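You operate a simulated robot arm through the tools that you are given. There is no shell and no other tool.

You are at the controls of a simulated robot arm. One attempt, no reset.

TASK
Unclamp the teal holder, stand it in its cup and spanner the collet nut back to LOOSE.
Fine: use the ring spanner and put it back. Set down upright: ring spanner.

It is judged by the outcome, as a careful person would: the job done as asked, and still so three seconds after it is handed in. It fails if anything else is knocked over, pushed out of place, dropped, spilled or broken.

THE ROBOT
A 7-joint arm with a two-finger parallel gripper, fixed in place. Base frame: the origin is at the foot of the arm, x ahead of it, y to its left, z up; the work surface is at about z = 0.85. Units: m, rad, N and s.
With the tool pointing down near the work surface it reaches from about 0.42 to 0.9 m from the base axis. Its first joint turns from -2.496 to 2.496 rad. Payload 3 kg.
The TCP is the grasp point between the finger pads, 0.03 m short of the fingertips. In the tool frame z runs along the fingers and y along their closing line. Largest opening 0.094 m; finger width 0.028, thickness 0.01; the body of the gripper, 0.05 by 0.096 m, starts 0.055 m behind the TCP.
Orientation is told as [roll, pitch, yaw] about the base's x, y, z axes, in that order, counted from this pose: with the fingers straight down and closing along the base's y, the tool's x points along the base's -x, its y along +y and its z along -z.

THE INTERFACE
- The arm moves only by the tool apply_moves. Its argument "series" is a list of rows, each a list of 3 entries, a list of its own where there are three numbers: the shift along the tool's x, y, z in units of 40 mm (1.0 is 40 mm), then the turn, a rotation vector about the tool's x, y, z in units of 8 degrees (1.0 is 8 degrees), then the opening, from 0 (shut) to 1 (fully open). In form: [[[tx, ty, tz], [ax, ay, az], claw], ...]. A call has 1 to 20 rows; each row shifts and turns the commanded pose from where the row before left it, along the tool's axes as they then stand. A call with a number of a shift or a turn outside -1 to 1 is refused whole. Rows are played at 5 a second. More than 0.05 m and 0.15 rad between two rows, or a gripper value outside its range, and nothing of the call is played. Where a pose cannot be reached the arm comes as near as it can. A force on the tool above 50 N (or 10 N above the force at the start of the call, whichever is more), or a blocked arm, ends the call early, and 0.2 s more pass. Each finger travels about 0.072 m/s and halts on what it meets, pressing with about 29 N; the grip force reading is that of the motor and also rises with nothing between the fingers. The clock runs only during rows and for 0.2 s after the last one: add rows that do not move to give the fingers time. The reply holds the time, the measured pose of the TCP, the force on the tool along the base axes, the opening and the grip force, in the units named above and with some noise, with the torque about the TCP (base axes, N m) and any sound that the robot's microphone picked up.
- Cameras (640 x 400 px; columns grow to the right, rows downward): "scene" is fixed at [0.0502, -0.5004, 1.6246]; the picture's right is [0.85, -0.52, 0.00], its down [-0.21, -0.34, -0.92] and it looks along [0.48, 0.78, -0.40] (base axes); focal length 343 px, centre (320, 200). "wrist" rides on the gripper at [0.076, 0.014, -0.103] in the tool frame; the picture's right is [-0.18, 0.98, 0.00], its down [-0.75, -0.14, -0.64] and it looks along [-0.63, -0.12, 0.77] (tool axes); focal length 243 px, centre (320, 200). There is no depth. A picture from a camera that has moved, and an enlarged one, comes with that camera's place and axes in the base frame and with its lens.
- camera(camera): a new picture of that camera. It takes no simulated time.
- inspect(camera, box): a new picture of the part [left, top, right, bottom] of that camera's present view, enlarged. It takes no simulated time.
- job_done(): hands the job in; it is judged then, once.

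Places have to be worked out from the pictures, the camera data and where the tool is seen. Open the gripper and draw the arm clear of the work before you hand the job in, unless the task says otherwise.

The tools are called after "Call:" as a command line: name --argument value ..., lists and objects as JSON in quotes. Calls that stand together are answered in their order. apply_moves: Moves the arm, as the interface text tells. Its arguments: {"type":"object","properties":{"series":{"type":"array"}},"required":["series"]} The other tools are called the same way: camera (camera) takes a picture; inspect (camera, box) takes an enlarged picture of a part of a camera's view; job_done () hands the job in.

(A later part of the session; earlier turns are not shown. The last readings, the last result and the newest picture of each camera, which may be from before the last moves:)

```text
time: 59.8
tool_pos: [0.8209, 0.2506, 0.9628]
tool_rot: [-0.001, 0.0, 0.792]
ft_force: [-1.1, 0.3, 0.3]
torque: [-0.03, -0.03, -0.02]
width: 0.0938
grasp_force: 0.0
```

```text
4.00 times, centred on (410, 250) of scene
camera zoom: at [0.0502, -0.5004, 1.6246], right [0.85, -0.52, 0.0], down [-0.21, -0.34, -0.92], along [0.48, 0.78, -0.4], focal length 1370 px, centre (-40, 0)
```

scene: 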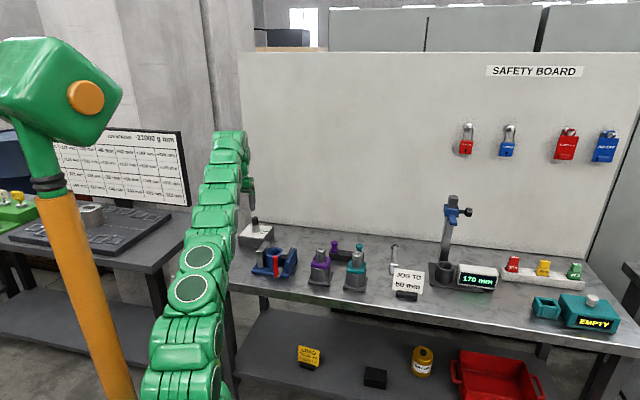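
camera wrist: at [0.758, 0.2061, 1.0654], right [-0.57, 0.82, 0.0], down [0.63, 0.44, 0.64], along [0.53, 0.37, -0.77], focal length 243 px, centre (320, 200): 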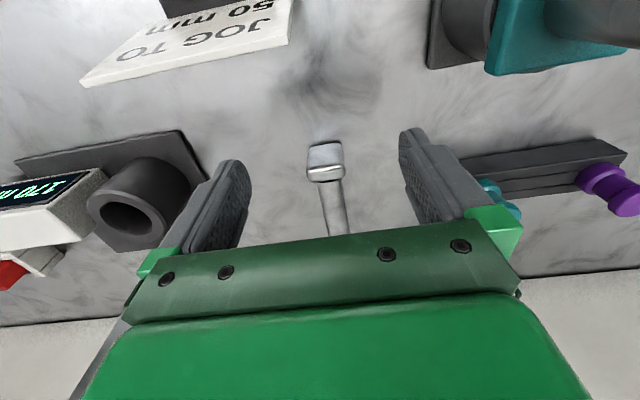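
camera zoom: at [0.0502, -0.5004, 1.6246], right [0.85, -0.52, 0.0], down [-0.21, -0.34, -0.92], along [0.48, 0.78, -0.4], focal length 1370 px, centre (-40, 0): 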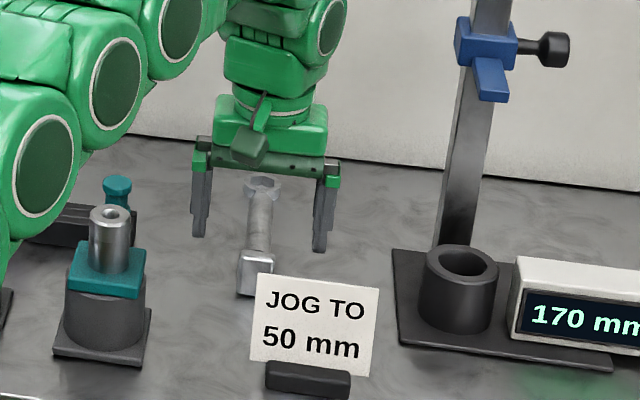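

Block confirmed at (0.850, 0.278). I go down at this spot, then slide outward along the handle so the fingers straddle the block.

Call:
apply_moves --series '[[[0, -0.04, 0.6], [0, 0, 0], 1], [[0, 0, 0.6], [0, 0, 0], 1], [[0, 0, 0.5], [0, 0, 0], 1], [[0, 0, 0.2], [0, 0, 0], 1], [[-0.25, 0, 0], [0, 0, 0], 1], [[-0.25, 0, 0], [0, 0, 0], 1], [[-0.25, 0, 0], [0, 0, 0], 1], [[-0.25, 0, 0], [0, 0, 0], 1], [[0, 0, 0], [0, 0, 0], 1]]'

Call:
camera --camera "wrist"

Call:
inspect --camera "scene" --box '[360, 200, 460, 300]'

```text
time: 61.8
tool_pos: [0.8502, 0.2766, 0.8869]
tool_rot: [-0.001, 0.0, 0.79]
ft_force: [0.1, 0.7, -0.6]
torque: [0.0, -0.01, 0.03]
width: 0.0941
grasp_force: 0.0
```

```text
taken
camera wrist: at [0.7874, 0.2326, 0.9889], right [-0.57, 0.82, 0.0], down [0.63, 0.44, 0.64], along [0.53, 0.37, -0.77], focal length 243 px, centre (320, 200)
```

wrist: 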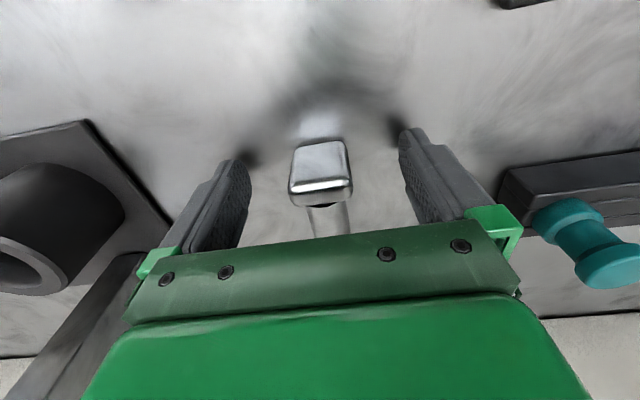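

```text
4.00 times, centred on (410, 250) of scene
camera zoom: at [0.0502, -0.5004, 1.6246], right [0.85, -0.52, 0.0], down [-0.21, -0.34, -0.92], along [0.48, 0.78, -0.4], focal length 1370 px, centre (-40, 0)
```

zoom: 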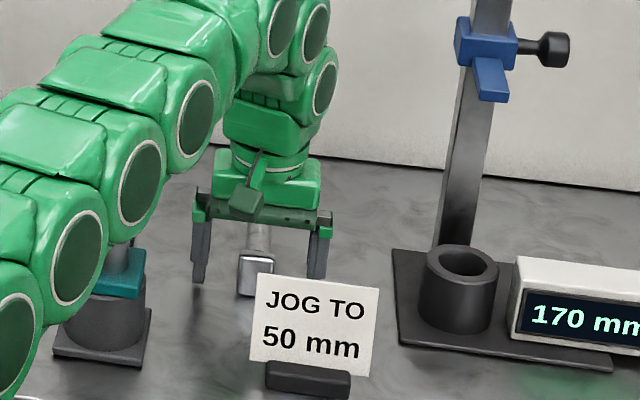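

The block sits centrally between the fingers. I close on it.

Call:
apply_moves --series '[[[0, 0, 0], [0, 0, 0], 0.6], [[0, 0, 0], [0, 0, 0], 0.45], [[0, 0, 0], [0, 0, 0], 0.3], [[0, 0, 0], [0, 0, 0], 0.1], [[0, 0, 0], [0, 0, 0], 0], [[0, 0, 0], [0, 0, 0], 0]]'

Call:
camera --camera "wrist"

```text
time: 63.2
tool_pos: [0.8506, 0.2772, 0.8869]
tool_rot: [0.0, 0.0, 0.791]
ft_force: [0.4, -1.5, 1.4]
torque: [-0.05, -0.12, -0.11]
width: 0.0339
grasp_force: 28.8
```

```text
taken
camera wrist: at [0.7874, 0.2324, 0.9889], right [-0.57, 0.82, 0.0], down [0.63, 0.44, 0.64], along [0.53, 0.37, -0.77], focal length 243 px, centre (320, 200)
```

wrist: 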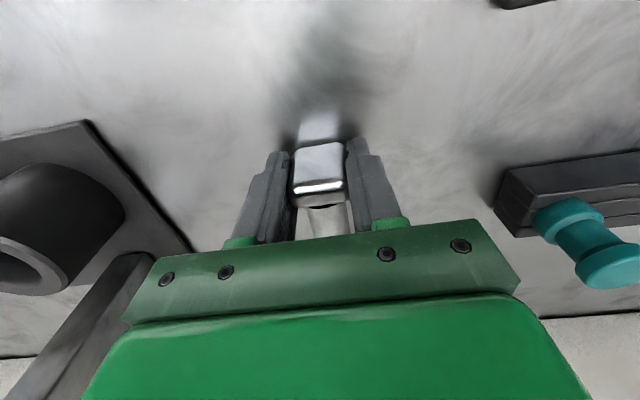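

Firm flat grip (34 mm, no side load). I lift 2 cm and check that the spanner stays level.

Call:
apply_moves --series '[[[0, 0, -0.15], [0, 0, 0], 0], [[0, 0, -0.2], [0, 0, 0], 0], [[0, 0, -0.2], [0, 0, 0], 0], [[0, 0, 0], [0, 0, 0], 0]]'

Call:
inspect --camera "scene" --box '[370, 230, 430, 280]'

Call:
camera --camera "wrist"

```text
time: 64.2
tool_pos: [0.8516, 0.2767, 0.909]
tool_rot: [0.0, 0.0, 0.79]
ft_force: [0.1, 0.2, -3.8]
torque: [-0.15, 0.15, 0.0]
width: 0.0336
grasp_force: 28.8
```

```text
8.00 times, centred on (400, 255) of scene
camera zoom: at [0.0502, -0.5004, 1.6246], right [0.85, -0.52, 0.0], down [-0.21, -0.34, -0.92], along [0.48, 0.78, -0.4], focal length 2741 px, centre (-320, -240)
```

zoom: 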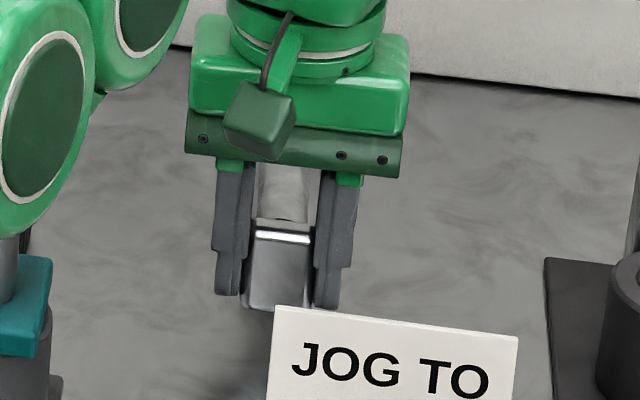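

```text
taken
camera wrist: at [0.7881, 0.2319, 1.0116], right [-0.57, 0.82, 0.0], down [0.63, 0.44, 0.64], along [0.53, 0.37, -0.77], focal length 243 px, centre (320, 200)
```

wrist: 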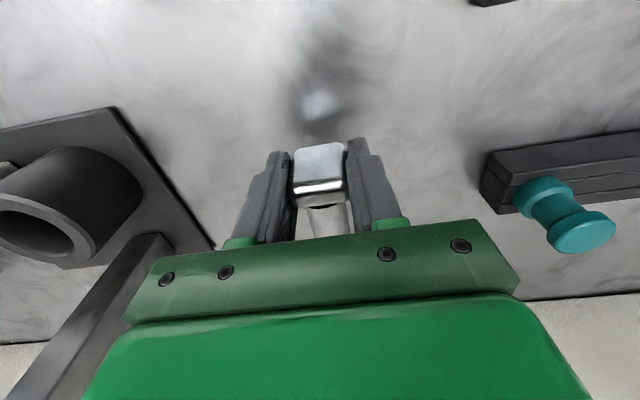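

The spanner (about 0.39 kg) hangs level with a steady grip. I raise it while drawing back slightly to stay within reach.

Call:
apply_moves --series '[[[0, 0, -0.4], [0, 0, 0], 0], [[0.2, 0, -0.6], [0, 0, 0], 0], [[0.3, 0, -0.7], [0, 0, 0], 0], [[0.3, 0, -0.7], [0, 0, 0], 0], [[0.3, 0, -0.7], [0, 0, 0], 0], [[0.3, 0, -0.5], [0, 0, 0], 0], [[0, 0, 0], [0, 0, 0], 0]]'

Call:
camera --camera "wrist"

Call:
camera --camera "scene"

```text
time: 65.8
tool_pos: [0.811, 0.2356, 1.0526]
tool_rot: [-0.001, 0.0, 0.791]
ft_force: [0.4, -0.1, -2.4]
torque: [-0.11, 0.14, 0.02]
width: 0.0335
grasp_force: 28.8
```

```text
taken
camera wrist: at [0.749, 0.1916, 1.155], right [-0.57, 0.82, 0.0], down [0.63, 0.44, 0.64], along [0.53, 0.37, -0.77], focal length 243 px, centre (320, 200)
```

wrist: 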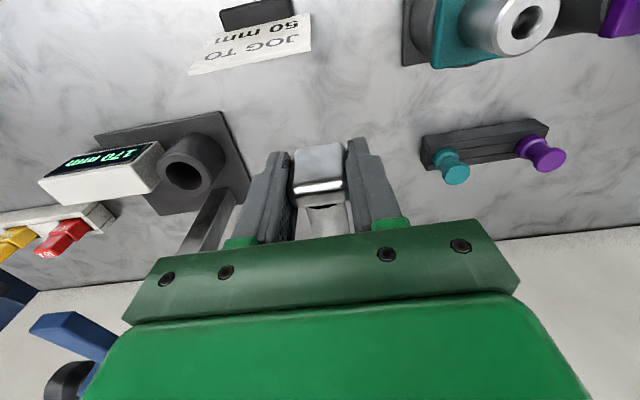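

```text
taken
```

scene: 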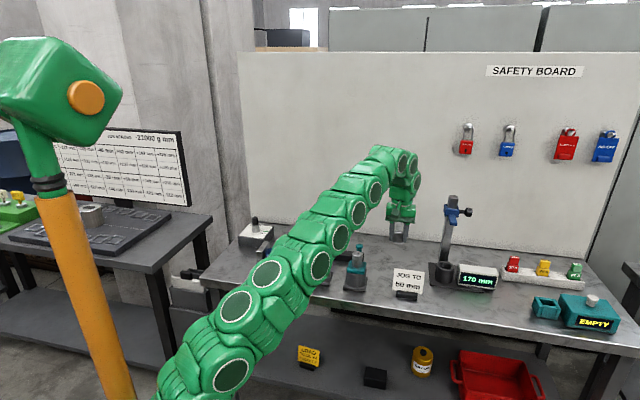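

Now I carry the spanner across to the nut side at constant height, keeping heading.

Call:
apply_moves --series '[[[0, 0.5, 0], [0, 0, 0], 0], [[0, 0.87, 0], [0, 0, 0], 0], [[0, 0.87, 0], [0, 0, 0], 0], [[0, 0.87, 0], [0, 0, 0], 0], [[0, 0.87, 0], [0, 0, 0], 0], [[0, 0.87, 0], [0, 0, 0], 0], [[0, 0.87, 0], [0, 0, 0], 0], [[0, 0.87, 0], [0, 0, 0], 0], [[0, 0.87, 0], [0, 0, 0], 0], [[0, 0.87, 0], [0, 0, 0], 0], [[0, 0.87, 0], [0, 0, 0], 0], [[0, 0.87, 0], [0, 0, 0], 0], [[0, 0.87, 0], [0, 0, 0], 0], [[0, 0.87, 0], [0, 0, 0], 0], [[0, 0.87, 0], [0, 0, 0], 0], [[0, 0.87, 0], [0, 0, 0], 0], [[0, 0.87, 0], [0, 0, 0], 0], [[0, 0.6, 0], [0, 0, 0], 0], [[0, 0.4, 0], [0, 0, 0], 0], [[0, 0, 0], [0, 0, 0], 0]]'

Call:
camera --camera "scene"

Call:
camera --camera "wrist"

```text
time: 70.0
tool_pos: [0.3749, 0.6708, 1.0521]
tool_rot: [-0.001, 0.001, 0.789]
ft_force: [0.3, 0.0, -3.2]
torque: [-0.14, 0.14, -0.03]
width: 0.034
grasp_force: 28.9
```

```text
taken
```

scene: 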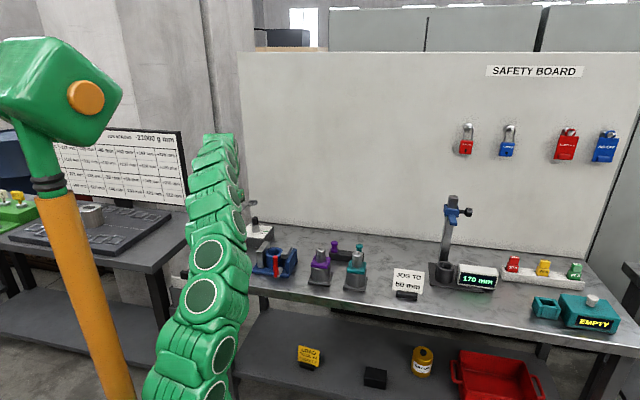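

```text
taken
camera wrist: at [0.3109, 0.6264, 1.1547], right [-0.57, 0.82, 0.0], down [0.63, 0.44, 0.64], along [0.53, 0.37, -0.77], focal length 243 px, centre (320, 200)
```

wrist: 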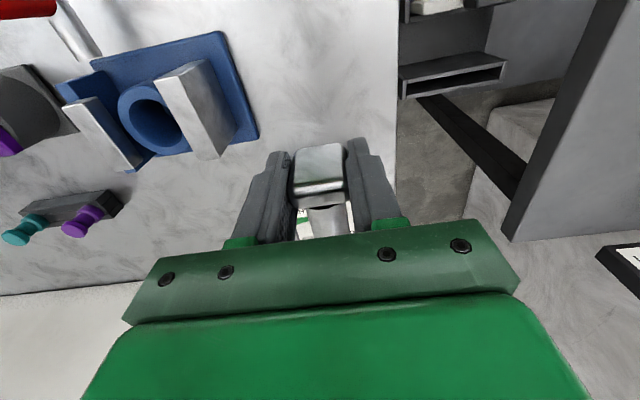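

I shift to the left and rotate to heading ≈22.4°, which puts the ring above the nut with its corners aligned, still about 6 cm above it.

Call:
apply_moves --series '[[[-0.03, 0.66, 0], [0, 0, 0], 0], [[-0.04, 0.67, 0], [0, 0, 0], 0], [[0, 0, 0], [0, 0, 0.7125], 0], [[0, 0, 0], [0, 0, 0.7125], 0], [[0, 0, 0], [0, 0, 0.7125], 0], [[0, 0, 0], [0, 0, 0.7125], 0], [[0, 0, 0], [0, 0, 0], 0]]'

Call:
inspect --camera "scene" --box '[225, 180, 297, 240]'

Call:
camera --camera "wrist"

```text
time: 71.6
tool_pos: [0.3373, 0.7099, 1.0526]
tool_rot: [0.0, 0.002, 0.392]
ft_force: [0.8, 1.2, -3.3]
torque: [-0.07, 0.19, -0.01]
width: 0.0339
grasp_force: 29.0
```

```text
6.67 times, centred on (261, 210) of scene
camera zoom: at [0.0502, -0.5004, 1.6246], right [0.85, -0.52, 0.0], down [-0.21, -0.34, -0.92], along [0.48, 0.78, -0.4], focal length 2284 px, centre (713, 133)
```

zoom: 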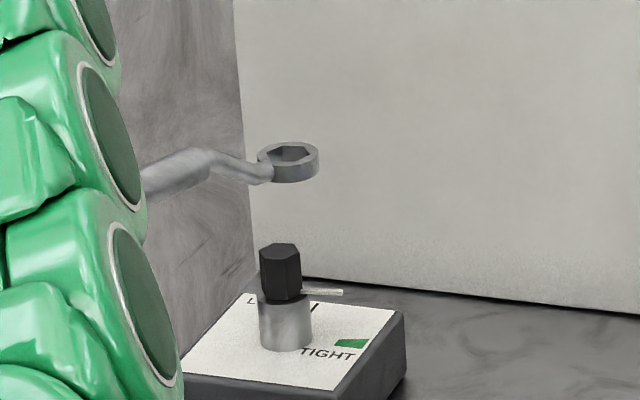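

```text
taken
camera wrist: at [0.2625, 0.6932, 1.1554], right [-0.2, 0.98, 0.0], down [0.75, 0.16, 0.64], along [0.63, 0.13, -0.77], focal length 243 px, centre (320, 200)
```

wrist: 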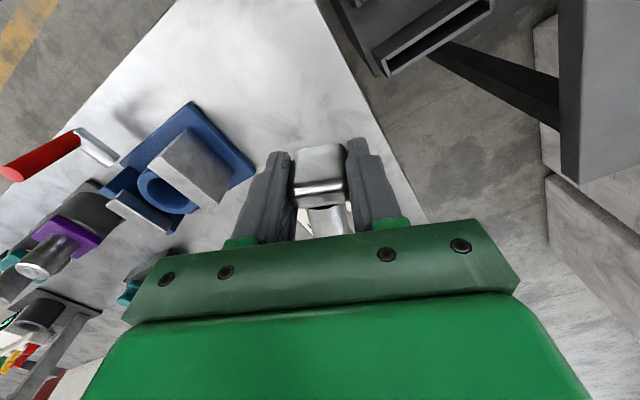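

The ring shows up above the nut in the scene view, seemingly a little off to the right. I zoom in for precise relative measurement.

Call:
inspect --camera "scene" --box '[245, 195, 277, 219]'

Call:
inspect --camera "scene" --box '[245, 213, 277, 237]'

```text
16.00 times, centred on (261, 207) of scene
camera zoom: at [0.0502, -0.5004, 1.6246], right [0.85, -0.52, 0.0], down [-0.21, -0.34, -0.92], along [0.48, 0.78, -0.4], focal length 5482 px, centre (1264, 88)
```

zoom: 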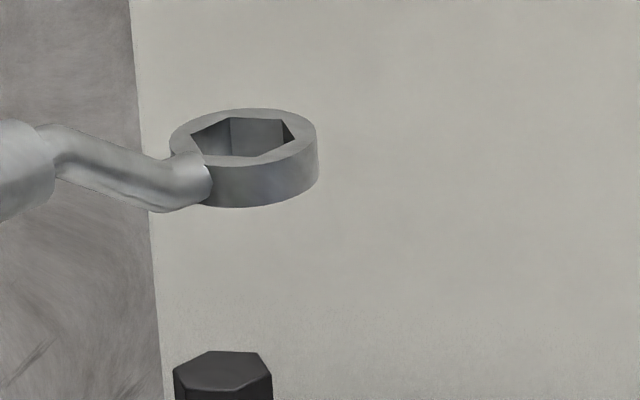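

```text
16.00 times, centred on (261, 225) of scene
camera zoom: at [0.0502, -0.5004, 1.6246], right [0.85, -0.52, 0.0], down [-0.21, -0.34, -0.92], along [0.48, 0.78, -0.4], focal length 5482 px, centre (1264, -200)
```

zoom: 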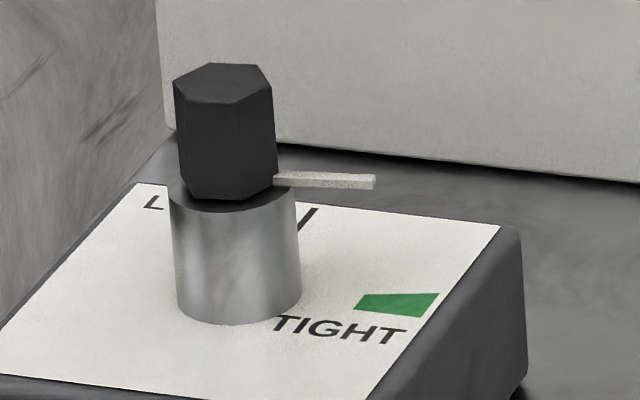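

I zoom tighter to measure the ring's tilt and thickness precisely.

Call:
inspect --camera "scene" --box '[252, 200, 263, 207]'

Call:
inspect --camera "scene" --box '[252, 214, 263, 221]'

Call:
inspect --camera "scene" --box '[236, 196, 268, 216]'

```text
16.00 times, centred on (258, 204) of scene
camera zoom: at [0.0502, -0.5004, 1.6246], right [0.85, -0.52, 0.0], down [-0.21, -0.34, -0.92], along [0.48, 0.78, -0.4], focal length 5482 px, centre (1320, 144)
```

zoom: 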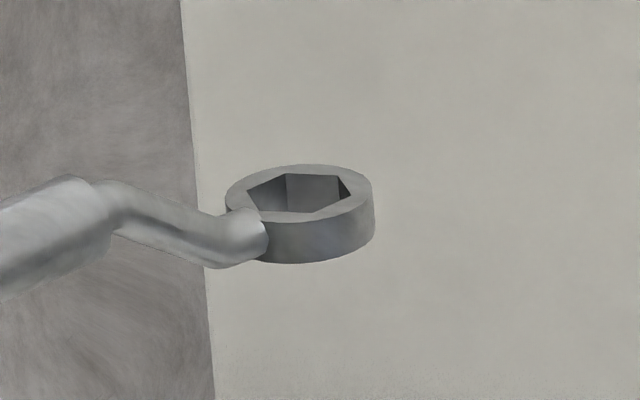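

```text
16.00 times, centred on (258, 218) of scene
camera zoom: at [0.0502, -0.5004, 1.6246], right [0.85, -0.52, 0.0], down [-0.21, -0.34, -0.92], along [0.48, 0.78, -0.4], focal length 5482 px, centre (1320, -80)
```

zoom: 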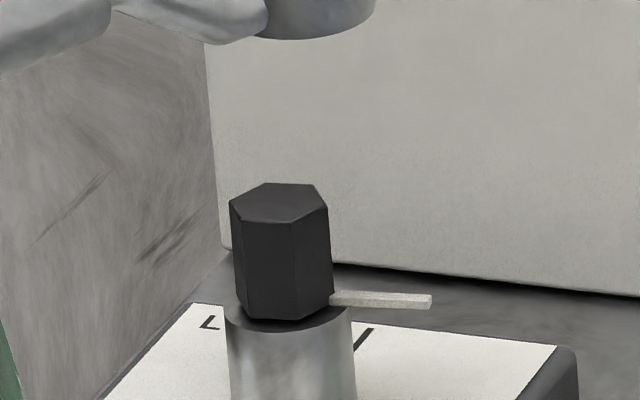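

```text
16.00 times, centred on (252, 206) of scene
camera zoom: at [0.0502, -0.5004, 1.6246], right [0.85, -0.52, 0.0], down [-0.21, -0.34, -0.92], along [0.48, 0.78, -0.4], focal length 5482 px, centre (1408, 104)
```

zoom: 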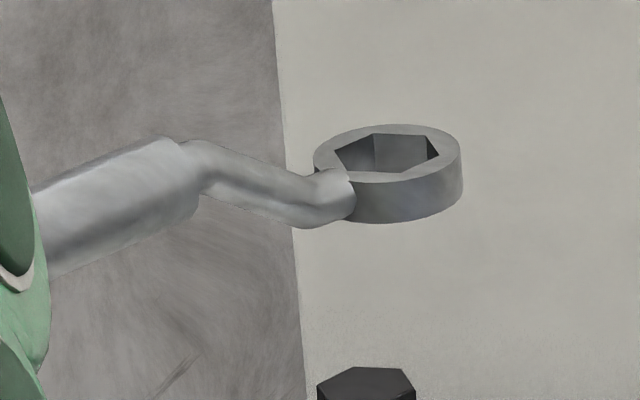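

The hex orientations match nicely (no yaw correction needed); ring is about 9 mm too far along and ~6 mm to the side. I correct that and lower to about 15 mm above the nut, then re-measure.

Call:
apply_moves --series '[[[0.115, 0.072, 0], [0, 0, 0], 0], [[0.115, 0.072, 0], [0, 0, 0], 0], [[0, 0, 0.3], [0, 0, 0], 0], [[0, 0, 0.3], [0, 0, 0], 0], [[0, 0, 0.3], [0, 0, 0], 0], [[0, 0, 0.1], [0, 0, 0], 0], [[0, 0, 0], [0, 0, 0], 0]]'

Call:
inspect --camera "scene" --box '[242, 206, 274, 226]'

```text
time: 73.2
tool_pos: [0.3267, 0.7121, 1.0127]
tool_rot: [0.0, 0.002, 0.394]
ft_force: [-0.1, -1.2, -3.1]
torque: [-0.11, 0.21, -0.02]
width: 0.0339
grasp_force: 29.4
```

```text
16.00 times, centred on (258, 216) of scene
camera zoom: at [0.0502, -0.5004, 1.6246], right [0.85, -0.52, 0.0], down [-0.21, -0.34, -0.92], along [0.48, 0.78, -0.4], focal length 5482 px, centre (1312, -56)
```

zoom: 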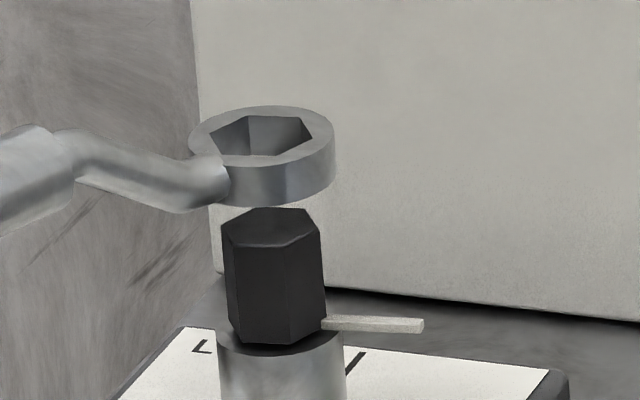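

Ring and nut line up in the image under my height assumption (gap ≈15 mm). I lower slowly to find where contact, if any, occurs.

Call:
apply_moves --series '[[[0, 0, 0.1], [0, 0, 0], 0], [[0, 0, 0.1], [0, 0, 0], 0], [[0, 0, 0.05], [0, 0, 0], 0], [[0, 0, 0], [0, 0, 0], 0]]'

Call:
inspect --camera "scene" --box '[242, 206, 274, 226]'

```text
time: 74.2
tool_pos: [0.3272, 0.7119, 1.003]
tool_rot: [0.0, 0.0, 0.392]
ft_force: [0.3, 0.2, -3.5]
torque: [-0.1, 0.21, -0.05]
width: 0.0339
grasp_force: 28.2
```

```text
16.00 times, centred on (258, 216) of scene
camera zoom: at [0.0502, -0.5004, 1.6246], right [0.85, -0.52, 0.0], down [-0.21, -0.34, -0.92], along [0.48, 0.78, -0.4], focal length 5482 px, centre (1312, -56)
```

zoom: 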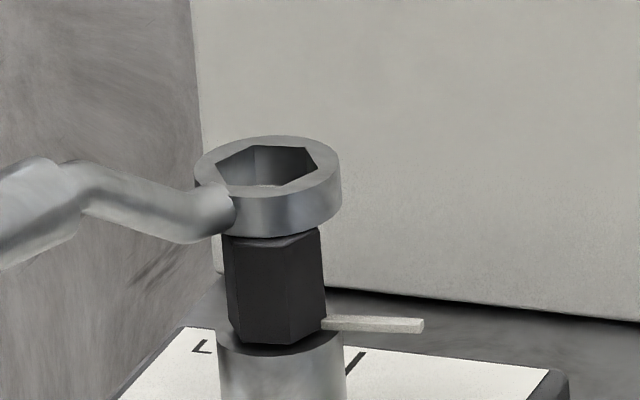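

No contact yet, about 6 mm above. I continue in 2 mm steps.

Call:
apply_moves --series '[[[0, 0, 0.05], [0, 0, 0], 0], [[0, 0, 0.05], [0, 0, 0], 0], [[0, 0, 0.05], [0, 0, 0], 0], [[0, 0, 0], [0, 0, 0], 0]]'

Call:
inspect --camera "scene" --box '[242, 206, 274, 226]'

```text
time: 75.2
tool_pos: [0.3283, 0.7122, 0.9984]
tool_rot: [0.0, -0.002, 0.393]
ft_force: [-1.6, 0.9, 4.6]
torque: [0.31, -0.8, 0.09]
width: 0.0336
grasp_force: 29.6
```

```text
16.00 times, centred on (258, 216) of scene
camera zoom: at [0.0502, -0.5004, 1.6246], right [0.85, -0.52, 0.0], down [-0.21, -0.34, -0.92], along [0.48, 0.78, -0.4], focal length 5482 px, centre (1312, -56)
```

zoom: 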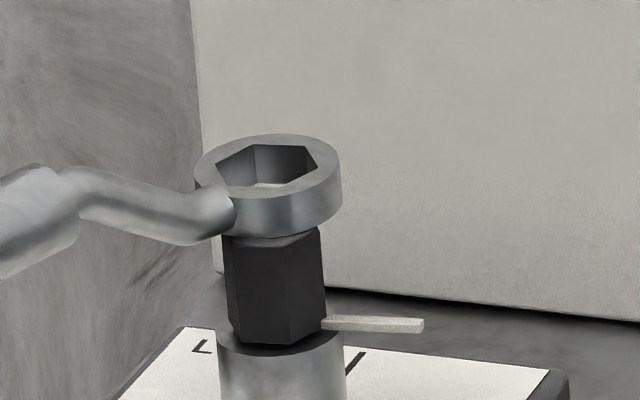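

Contact came earlier than the image implied, so the ring must be ~1–1.5 cm too far from the camera (torque shows contact on the ring's near rim). I lift 6 mm and shift the ring toward the camera by about 12 mm.

Call:
apply_moves --series '[[[0, 0, -0.1], [0, 0, 0], 0], [[0, 0, -0.1], [0, 0, 0], 0], [[0.1, -0.11, 0], [0, 0, 0], 0], [[0.114, -0.113, 0], [0, 0, 0], 0], [[0, 0, 0], [0, 0, 0], 0]]'

Call:
inspect --camera "scene" --box '[242, 206, 274, 226]'

```text
time: 76.4
tool_pos: [0.3225, 0.7008, 1.0034]
tool_rot: [0.001, 0.0, 0.393]
ft_force: [0.7, -0.4, -1.9]
torque: [-0.06, 0.22, 0.01]
width: 0.0339
grasp_force: 28.7
```

```text
16.00 times, centred on (258, 216) of scene
camera zoom: at [0.0502, -0.5004, 1.6246], right [0.85, -0.52, 0.0], down [-0.21, -0.34, -0.92], along [0.48, 0.78, -0.4], focal length 5482 px, centre (1312, -56)
```

zoom: 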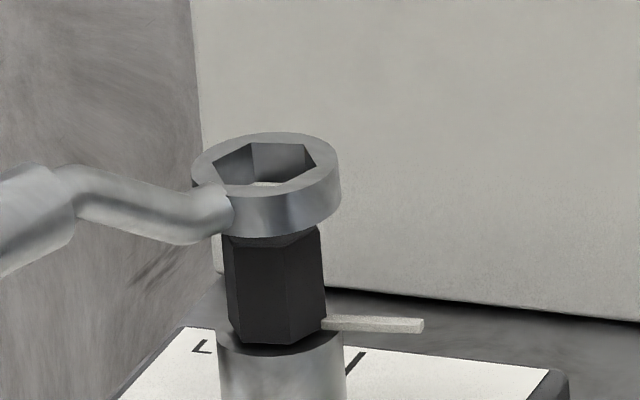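

The ring stayed at the same image spot, so the spanner pitched up slightly in the grip during contact. I lower again in 1 mm steps to find contact height at this new position.

Call:
apply_moves --series '[[[0, 0, 0.025], [0, 0, 0], 0], [[0, 0, 0.025], [0, 0, 0], 0], [[0, 0, 0], [0, 0, 0], 0]]'

Call:
apply_moves --series '[[[0, 0, 0.025], [0, 0, 0], 0], [[0, 0, 0.025], [0, 0, 0], 0], [[0, 0, 0], [0, 0, 0], 0]]'

Call:
inspect --camera "scene" --box '[242, 206, 274, 226]'

```text
time: 77.2
tool_pos: [0.3227, 0.7005, 1.0031]
tool_rot: [0.001, -0.001, 0.39]
ft_force: [0.0, -0.5, -2.4]
torque: [-0.08, 0.23, 0.0]
width: 0.0337
grasp_force: 29.5
```

```text
time: 78.0
tool_pos: [0.3232, 0.7003, 1.0011]
tool_rot: [0.0, -0.001, 0.392]
ft_force: [0.5, -0.6, -2.7]
torque: [-0.1, 0.18, 0.0]
width: 0.034
grasp_force: 29.2
```

```text
16.00 times, centred on (258, 216) of scene
camera zoom: at [0.0502, -0.5004, 1.6246], right [0.85, -0.52, 0.0], down [-0.21, -0.34, -0.92], along [0.48, 0.78, -0.4], focal length 5482 px, centre (1312, -56)
```

zoom: 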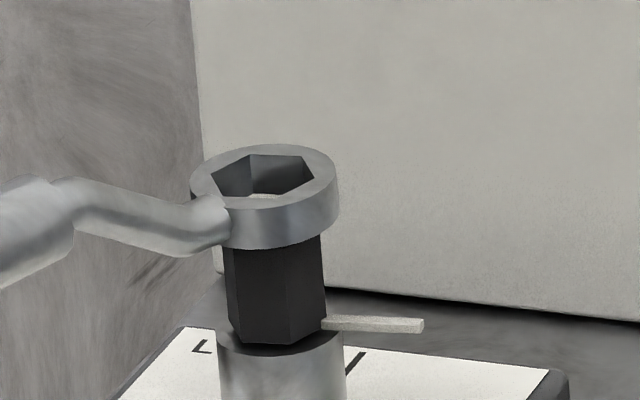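

No contact and the ring is still descending, about 3 mm to go by the image. I continue in 1 mm steps.

Call:
apply_moves --series '[[[0, 0, 0.025], [0, 0, 0], 0], [[0, 0, 0.025], [0, 0, 0], 0], [[0, 0, 0], [0, 0, 0], 0]]'

Call:
inspect --camera "scene" --box '[242, 206, 274, 226]'

```text
time: 78.8
tool_pos: [0.322, 0.6998, 0.9988]
tool_rot: [0.001, 0.0, 0.393]
ft_force: [0.1, -0.1, -2.6]
torque: [-0.06, 0.17, -0.01]
width: 0.0338
grasp_force: 28.5
```

```text
16.00 times, centred on (258, 216) of scene
camera zoom: at [0.0502, -0.5004, 1.6246], right [0.85, -0.52, 0.0], down [-0.21, -0.34, -0.92], along [0.48, 0.78, -0.4], focal length 5482 px, centre (1312, -56)
```

zoom: 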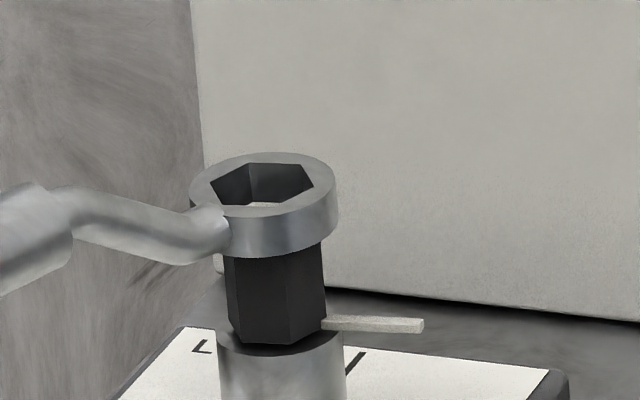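

Still free; ring bottom now nearly level with the nut top. Continue 1 mm steps while watching force.

Call:
apply_moves --series '[[[0, 0, 0.025], [0, 0, 0], 0], [[0, 0, 0.025], [0, 0, 0], 0], [[0, 0, 0], [0, 0, 0], 0]]'

Call:
inspect --camera "scene" --box '[242, 206, 274, 226]'

```text
time: 79.6
tool_pos: [0.3219, 0.7011, 0.9978]
tool_rot: [0.0, 0.0, 0.392]
ft_force: [-2.2, -0.1, 3.7]
torque: [0.4, -0.88, 0.0]
width: 0.0339
grasp_force: 28.8
```

```text
16.00 times, centred on (258, 216) of scene
camera zoom: at [0.0502, -0.5004, 1.6246], right [0.85, -0.52, 0.0], down [-0.21, -0.34, -0.92], along [0.48, 0.78, -0.4], focal length 5482 px, centre (1312, -56)
```

zoom: 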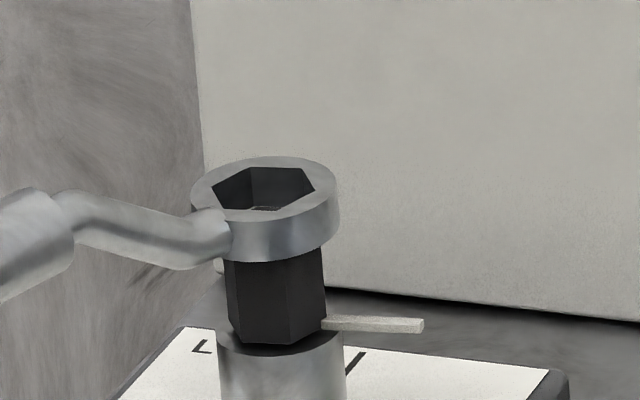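

Contact again, but now ring and nut coincide within about 1 mm in the image; comparing the hex corners, the ring should go ≈1.2 mm to the right. I nudge it that way with light pressure.

Call:
apply_moves --series '[[[-0.005, -0.015, 0], [0, 0, 0], 0], [[-0.005, -0.015, 0], [0, 0, 0], 0], [[0, 0, 0], [0, 0, 0], 0]]'

Call:
inspect --camera "scene" --box '[242, 206, 274, 226]'

```text
time: 80.4
tool_pos: [0.3226, 0.6993, 0.996]
tool_rot: [-0.001, 0.002, 0.391]
ft_force: [-2.8, 1.8, 0.3]
torque: [0.22, -0.27, 0.57]
width: 0.0338
grasp_force: 29.0
```

```text
16.00 times, centred on (258, 216) of scene
camera zoom: at [0.0502, -0.5004, 1.6246], right [0.85, -0.52, 0.0], down [-0.21, -0.34, -0.92], along [0.48, 0.78, -0.4], focal length 5482 px, centre (1312, -56)
```

zoom: 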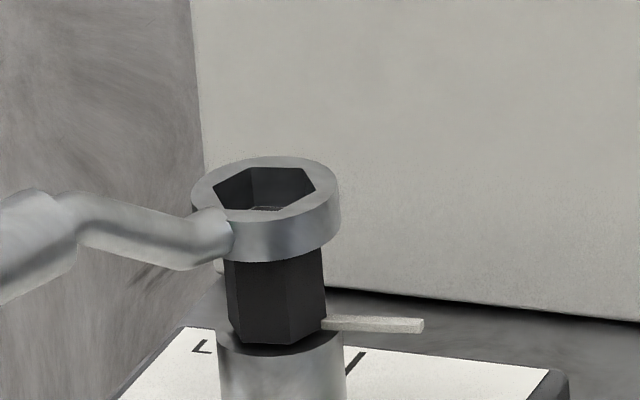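

Slight lateral reaction — the ring may be starting to engage. I press down another 1 mm and look at the response.

Call:
apply_moves --series '[[[0, 0, 0.025], [0, 0, 0], 0], [[0, 0, 0], [0, 0, 0], 0]]'

Call:
inspect --camera "scene" --box '[242, 206, 274, 226]'

```text
time: 81.0
tool_pos: [0.3236, 0.698, 0.9969]
tool_rot: [-0.001, 0.001, 0.393]
ft_force: [-2.6, 0.9, 2.6]
torque: [0.5, -0.77, 0.31]
width: 0.0339
grasp_force: 28.6
```

```text
16.00 times, centred on (258, 216) of scene
camera zoom: at [0.0502, -0.5004, 1.6246], right [0.85, -0.52, 0.0], down [-0.21, -0.34, -0.92], along [0.48, 0.78, -0.4], focal length 5482 px, centre (1312, -56)
```

zoom: 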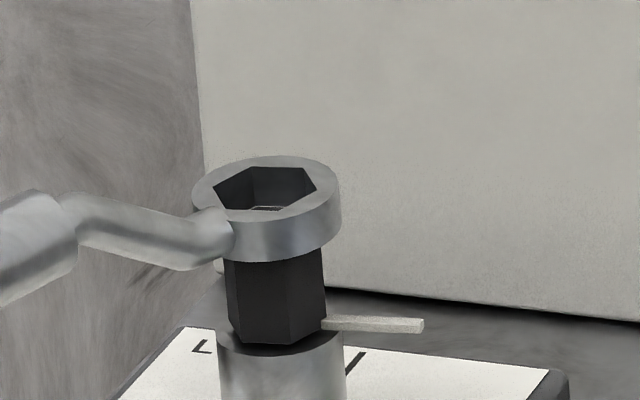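

A sliver of light at the back inside of the hole suggests the ring needs to come ~1.3 mm toward the camera. I nudge in that direction.

Call:
apply_moves --series '[[[0.014, -0.01, 0], [0, 0, 0], 0], [[0.014, -0.01, 0], [0, 0, 0], 0], [[0, 0, 0], [0, 0, 0], 0]]'

Call:
inspect --camera "scene" --box '[242, 206, 274, 226]'

```text
time: 81.8
tool_pos: [0.3232, 0.6983, 0.9958]
tool_rot: [-0.003, 0.001, 0.391]
ft_force: [5.0, 4.7, -1.6]
torque: [0.16, -0.18, 0.54]
width: 0.034
grasp_force: 29.2
```

```text
16.00 times, centred on (258, 216) of scene
camera zoom: at [0.0502, -0.5004, 1.6246], right [0.85, -0.52, 0.0], down [-0.21, -0.34, -0.92], along [0.48, 0.78, -0.4], focal length 5482 px, centre (1312, -56)
```

zoom: 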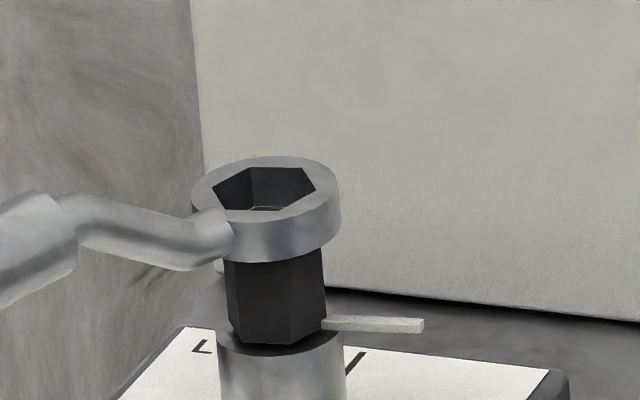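

The lateral reaction with almost no vertical load suggests the nut is now inside the ring opening. I back off half the last nudge and press down 2 mm.

Call:
apply_moves --series '[[[-0.014, 0.008, 0], [0, 0, 0], 0], [[0, 0, 0.03], [0, 0, 0], 0], [[0, 0, 0.03], [0, 0, 0], 0], [[0, 0, 0], [0, 0, 0], 0]]'

Call:
inspect --camera "scene" --box '[242, 206, 274, 226]'

```text
time: 82.8
tool_pos: [0.3237, 0.6989, 0.9931]
tool_rot: [0.001, 0.001, 0.393]
ft_force: [-3.4, -1.6, 2.1]
torque: [0.45, -0.75, 0.26]
width: 0.034
grasp_force: 29.3
```

```text
16.00 times, centred on (258, 216) of scene
camera zoom: at [0.0502, -0.5004, 1.6246], right [0.85, -0.52, 0.0], down [-0.21, -0.34, -0.92], along [0.48, 0.78, -0.4], focal length 5482 px, centre (1312, -56)
```

zoom: 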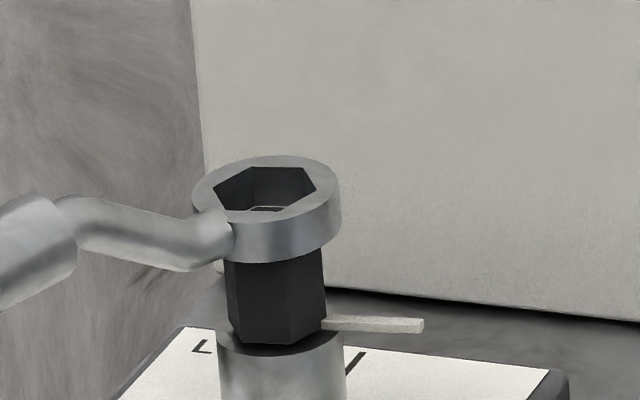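

It is stuck by friction rather than sliding. I lift 3 mm clear, and compare the free-hanging ring position to the nut again.

Call:
apply_moves --series '[[[0, 0, -0.06], [0, 0, 0], 0], [[0, 0, -0.06], [0, 0, 0], 0], [[0, 0, 0], [0, 0, 0], 0]]'

Call:
inspect --camera "scene" --box '[242, 206, 274, 226]'

```text
time: 83.6
tool_pos: [0.3229, 0.6985, 0.9962]
tool_rot: [0.0, 0.0, 0.393]
ft_force: [0.3, 0.0, -3.1]
torque: [-0.08, 0.18, -0.01]
width: 0.0338
grasp_force: 29.0
```

```text
16.00 times, centred on (258, 216) of scene
camera zoom: at [0.0502, -0.5004, 1.6246], right [0.85, -0.52, 0.0], down [-0.21, -0.34, -0.92], along [0.48, 0.78, -0.4], focal length 5482 px, centre (1312, -56)
```

zoom: 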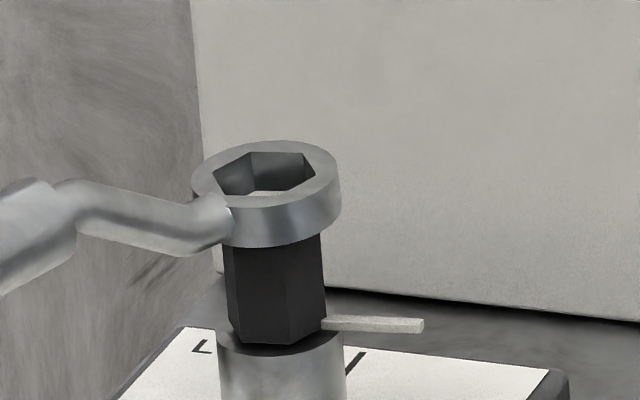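

The ring is free and well centred laterally, but it is pitched up by about 1.6°, which can jam a close-fitting hex. I level it by tilting the tool slightly, lifting a bit at the same time.

Call:
apply_moves --series '[[[0, 0, -0.13], [0, 0, 0], 0], [[0, 0, 0], [0, 0.1, 0], 0], [[0, 0, 0], [0, 0.1, 0], 0], [[0, 0, 0], [0, 0, 0], 0]]'

Call:
inspect --camera "scene" --box '[242, 206, 274, 226]'

```text
time: 84.6
tool_pos: [0.3217, 0.6988, 1.0029]
tool_rot: [-0.001, 0.028, 0.392]
ft_force: [0.0, -0.6, -3.2]
torque: [-0.1, 0.21, 0.0]
width: 0.0339
grasp_force: 28.8
```

```text
16.00 times, centred on (258, 216) of scene
camera zoom: at [0.0502, -0.5004, 1.6246], right [0.85, -0.52, 0.0], down [-0.21, -0.34, -0.92], along [0.48, 0.78, -0.4], focal length 5482 px, centre (1312, -56)
```

zoom: 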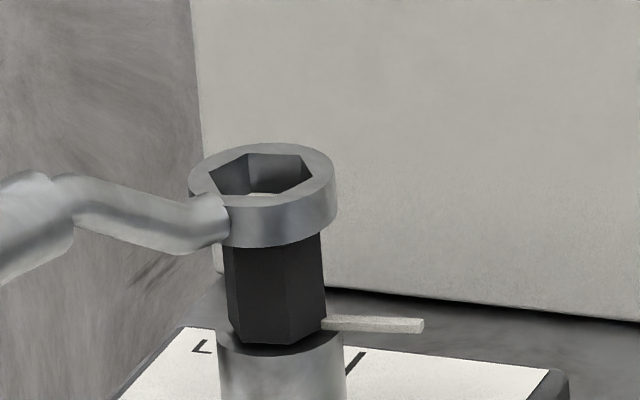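

Now about level. I correct 0.7 mm to the right and lower the last ~3.5 mm.

Call:
apply_moves --series '[[[-0.01, -0.014, 0], [0, 0, 0], 0], [[-0.001, 0, 0.04], [0, 0, 0], 0], [[-0.001, 0, 0.04], [0, 0, 0], 0], [[0, 0, 0], [0, 0, 0], 0]]'

Call:
inspect --camera "scene" --box '[242, 206, 274, 226]'

```text
time: 85.6
tool_pos: [0.3237, 0.6992, 1.0005]
tool_rot: [0.0, 0.028, 0.394]
ft_force: [1.1, -0.6, -2.5]
torque: [-0.04, 0.17, -0.01]
width: 0.034
grasp_force: 28.5
```

```text
16.00 times, centred on (258, 216) of scene
camera zoom: at [0.0502, -0.5004, 1.6246], right [0.85, -0.52, 0.0], down [-0.21, -0.34, -0.92], along [0.48, 0.78, -0.4], focal length 5482 px, centre (1312, -56)
```

zoom: 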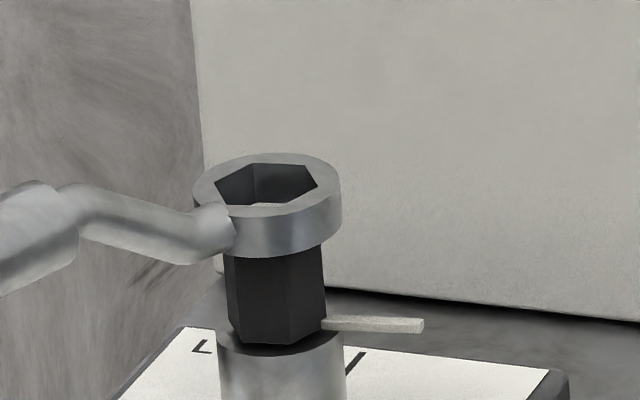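

Nearly touching with centre alignment within a fraction of a millimetre. I lower another 1.5 mm.

Call:
apply_moves --series '[[[0, 0, 0.02], [0, 0, 0], 0], [[0, 0, 0.02], [0, 0, 0], 0], [[0, 0, 0], [0, 0, 0], 0]]'

Call:
inspect --camera "scene" --box '[242, 206, 274, 226]'

```text
time: 86.4
tool_pos: [0.3231, 0.6978, 0.9994]
tool_rot: [0.0, 0.028, 0.395]
ft_force: [2.4, 1.3, 2.0]
torque: [0.41, -0.72, 0.06]
width: 0.0338
grasp_force: 29.2
```

```text
16.00 times, centred on (258, 216) of scene
camera zoom: at [0.0502, -0.5004, 1.6246], right [0.85, -0.52, 0.0], down [-0.21, -0.34, -0.92], along [0.48, 0.78, -0.4], focal length 5482 px, centre (1312, -56)
```

zoom: 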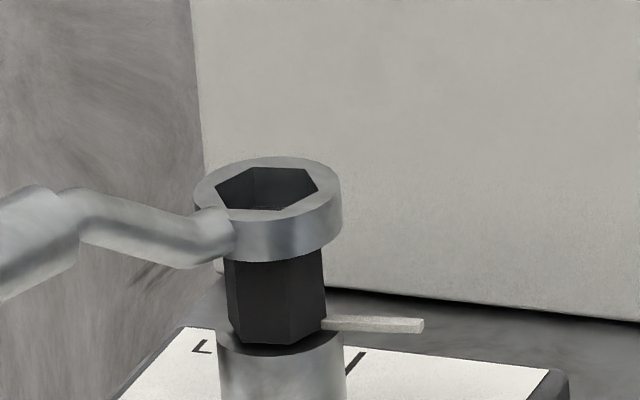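

Contact again, with the torque pointing to the far side of the ring. I unload, move 1 mm away from the camera and press again.

Call:
apply_moves --series '[[[0, 0, -0.04], [0, 0, 0], 0], [[-0.02, 0.015, 0], [0, 0, 0], 0], [[0, 0, 0.03], [0, 0, 0], 0], [[0, 0, 0.02], [0, 0, 0], 0], [[0, 0, 0], [0, 0, 0], 0]]'

Call:
inspect --camera "scene" --box '[242, 206, 274, 226]'

```text
time: 87.6
tool_pos: [0.3241, 0.7004, 0.9982]
tool_rot: [0.001, 0.028, 0.394]
ft_force: [1.1, 1.9, 3.0]
torque: [0.45, -0.83, 0.15]
width: 0.0339
grasp_force: 28.7
```

```text
16.00 times, centred on (258, 216) of scene
camera zoom: at [0.0502, -0.5004, 1.6246], right [0.85, -0.52, 0.0], down [-0.21, -0.34, -0.92], along [0.48, 0.78, -0.4], focal length 5482 px, centre (1312, -56)
```

zoom: 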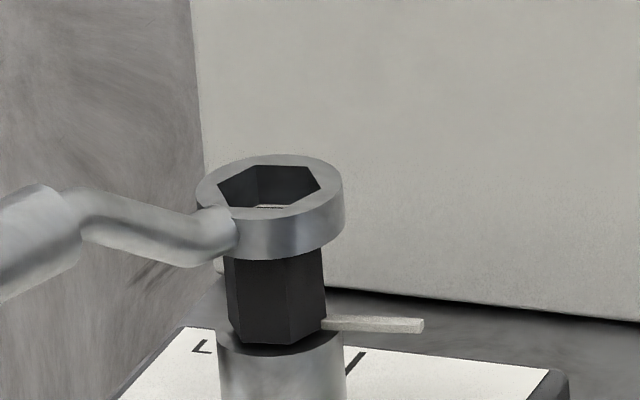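

From the two contacts I bracket the position: the ring should come ≈0.9 mm left and ≈0.5 mm nearer. I unload, shift and press lightly again.

Call:
apply_moves --series '[[[0, 0, -0.045], [0, 0, 0], 0], [[0.0234, 0.011, 0], [0, 0, 0], 0], [[0, 0, 0.03], [0, 0, 0], 0], [[0, 0, 0.02], [0, 0, 0], 0], [[0, 0, 0], [0, 0, 0], 0]]'

Call:
inspect --camera "scene" --box '[242, 206, 274, 226]'

```text
time: 88.8
tool_pos: [0.3219, 0.6996, 0.9983]
tool_rot: [0.001, 0.028, 0.393]
ft_force: [0.7, 0.4, -0.6]
torque: [0.12, -0.3, -0.13]
width: 0.0337
grasp_force: 28.9
```

```text
16.00 times, centred on (258, 216) of scene
camera zoom: at [0.0502, -0.5004, 1.6246], right [0.85, -0.52, 0.0], down [-0.21, -0.34, -0.92], along [0.48, 0.78, -0.4], focal length 5482 px, centre (1312, -56)
```

zoom: 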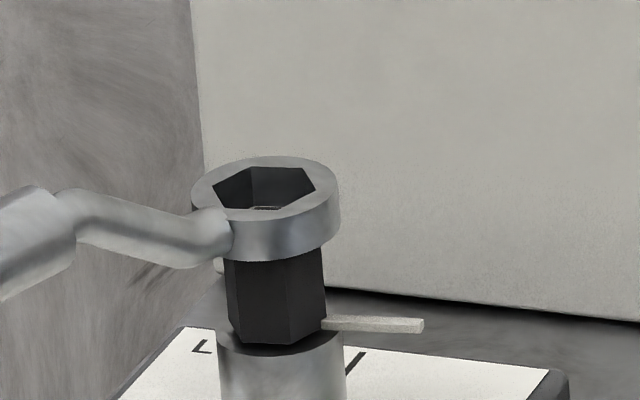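

Light contact now. I press a little further to see whether it slips over.

Call:
apply_moves --series '[[[0, 0, 0.025], [0, 0, 0], 0], [[0, 0, 0], [0, 0, 0], 0]]'

Call:
apply_moves --series '[[[-0.008, -0.008, 0], [0, 0, 0], 0], [[0, 0, 0], [0, 0, 0], 0]]'

Call:
inspect --camera "scene" --box '[242, 206, 274, 226]'

```text
time: 89.4
tool_pos: [0.3224, 0.7001, 0.9982]
tool_rot: [0.0, 0.026, 0.392]
ft_force: [-1.8, -0.4, 3.2]
torque: [0.51, -0.87, 0.07]
width: 0.0336
grasp_force: 29.2
```

```text
time: 90.0
tool_pos: [0.3221, 0.6996, 0.9975]
tool_rot: [0.001, 0.028, 0.392]
ft_force: [-2.8, 0.5, 3.0]
torque: [0.46, -0.71, 0.26]
width: 0.0336
grasp_force: 29.3
```

```text
16.00 times, centred on (258, 216) of scene
camera zoom: at [0.0502, -0.5004, 1.6246], right [0.85, -0.52, 0.0], down [-0.21, -0.34, -0.92], along [0.48, 0.78, -0.4], focal length 5482 px, centre (1312, -56)
```

zoom: 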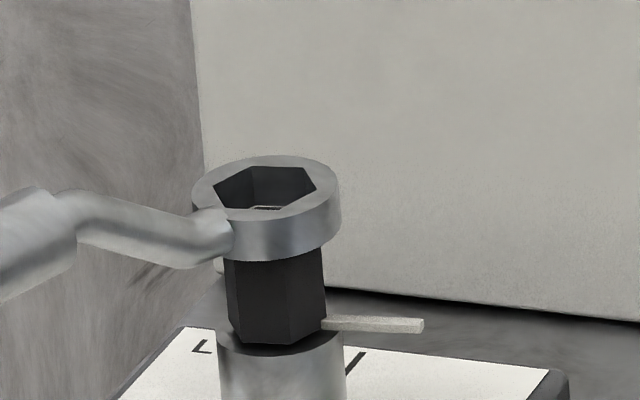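

The sliver at the back shows the ring is still ~0.6 mm too far; lateral looks right. I unload, shift 0.6 mm nearer, and press again.

Call:
apply_moves --series '[[[0, 0, -0.05], [0, 0, 0], 0], [[0.012, -0.009, 0], [0, 0, 0], 0], [[0, 0, 0.03], [0, 0, 0], 0], [[0, 0, 0.03], [0, 0, 0], 0], [[0, 0, 0], [0, 0, 0], 0]]'

Call:
inspect --camera "scene" --box '[242, 206, 274, 226]'

```text
time: 91.2
tool_pos: [0.3225, 0.6978, 0.9975]
tool_rot: [-0.001, 0.028, 0.391]
ft_force: [1.2, 1.3, 3.6]
torque: [0.46, -0.94, 0.0]
width: 0.0337
grasp_force: 29.2
```

```text
16.00 times, centred on (258, 216) of scene
camera zoom: at [0.0502, -0.5004, 1.6246], right [0.85, -0.52, 0.0], down [-0.21, -0.34, -0.92], along [0.48, 0.78, -0.4], focal length 5482 px, centre (1312, -56)
```

zoom: 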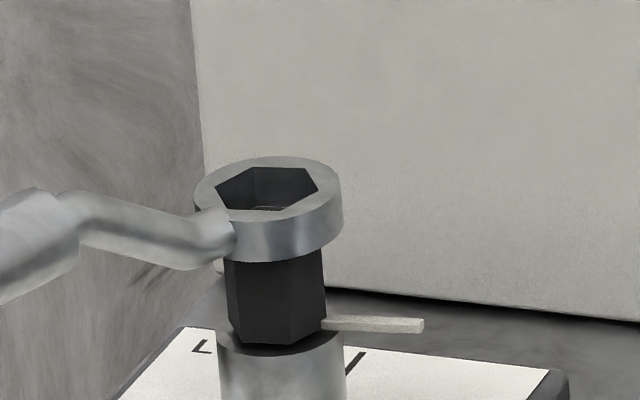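

Contact torque points to the left side of the ring, so I shift 0.5 mm left and press again.

Call:
apply_moves --series '[[[0, 0, -0.05], [0, 0, 0], 0], [[0.0075, 0.01, 0], [0, 0, 0], 0], [[0, 0, 0.03], [0, 0, 0], 0], [[0, 0, 0.03], [0, 0, 0], 0], [[0, 0, 0], [0, 0, 0], 0]]'

Call:
inspect --camera "scene" --box '[242, 206, 274, 226]'

```text
time: 92.4
tool_pos: [0.3221, 0.6984, 0.9966]
tool_rot: [0.001, 0.027, 0.392]
ft_force: [-0.8, 0.1, 5.1]
torque: [0.46, -0.89, 0.06]
width: 0.0339
grasp_force: 28.9
```

```text
16.00 times, centred on (258, 216) of scene
camera zoom: at [0.0502, -0.5004, 1.6246], right [0.85, -0.52, 0.0], down [-0.21, -0.34, -0.92], along [0.48, 0.78, -0.4], focal length 5482 px, centre (1312, -56)
```

zoom: 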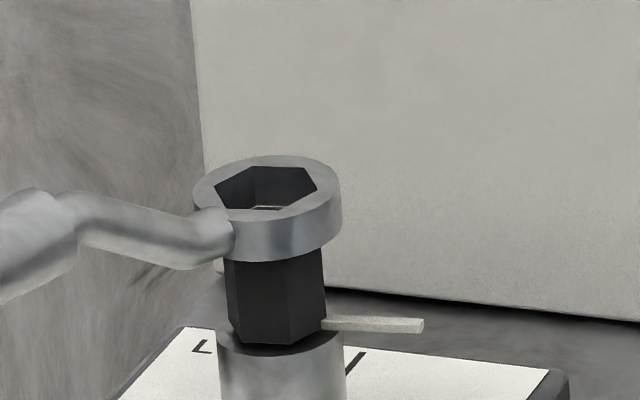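

I suspect pitch build-up from pressing is spoiling the fit. I lift clear, re-level by another ~1.2°, and check again.

Call:
apply_moves --series '[[[0, 0, -0.1], [0, 0, 0], 0], [[0, 0, -0.07], [0, 0, 0], 0], [[0, 0, 0], [0, 0.15, 0], 0], [[0, 0, 0], [0, 0, 0], 0]]'

Call:
inspect --camera "scene" --box '[242, 206, 274, 226]'

Call:
inspect --camera "scene" --box '[222, 200, 254, 220]'

```text
time: 93.4
tool_pos: [0.3219, 0.7003, 1.0023]
tool_rot: [0.001, 0.048, 0.393]
ft_force: [0.1, 0.4, -2.6]
torque: [-0.06, 0.22, 0.01]
width: 0.0337
grasp_force: 28.5
```

```text
16.00 times, centred on (258, 216) of scene
camera zoom: at [0.0502, -0.5004, 1.6246], right [0.85, -0.52, 0.0], down [-0.21, -0.34, -0.92], along [0.48, 0.78, -0.4], focal length 5482 px, centre (1312, -56)
```

zoom: 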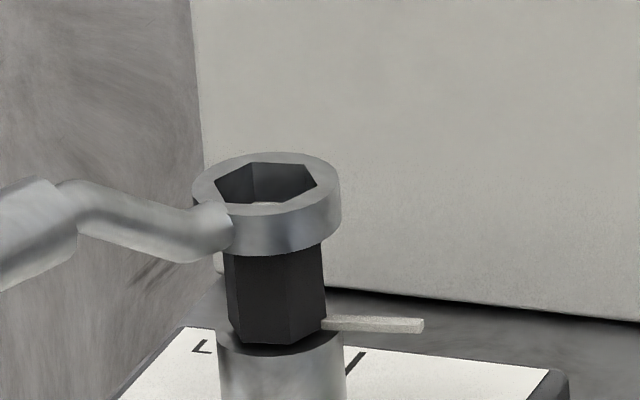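

```text
16.00 times, centred on (238, 210) of scene
camera zoom: at [0.0502, -0.5004, 1.6246], right [0.85, -0.52, 0.0], down [-0.21, -0.34, -0.92], along [0.48, 0.78, -0.4], focal length 5482 px, centre (1632, 40)
```

zoom: 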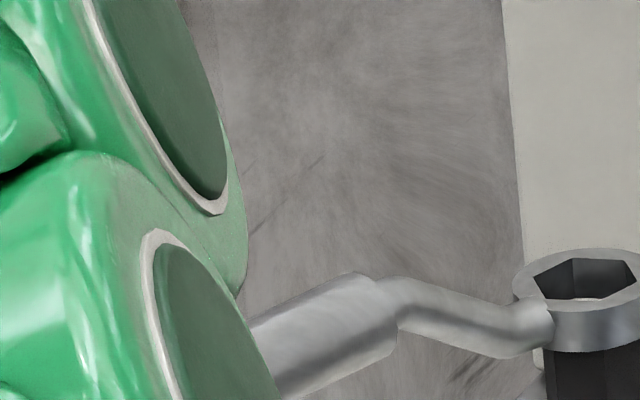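

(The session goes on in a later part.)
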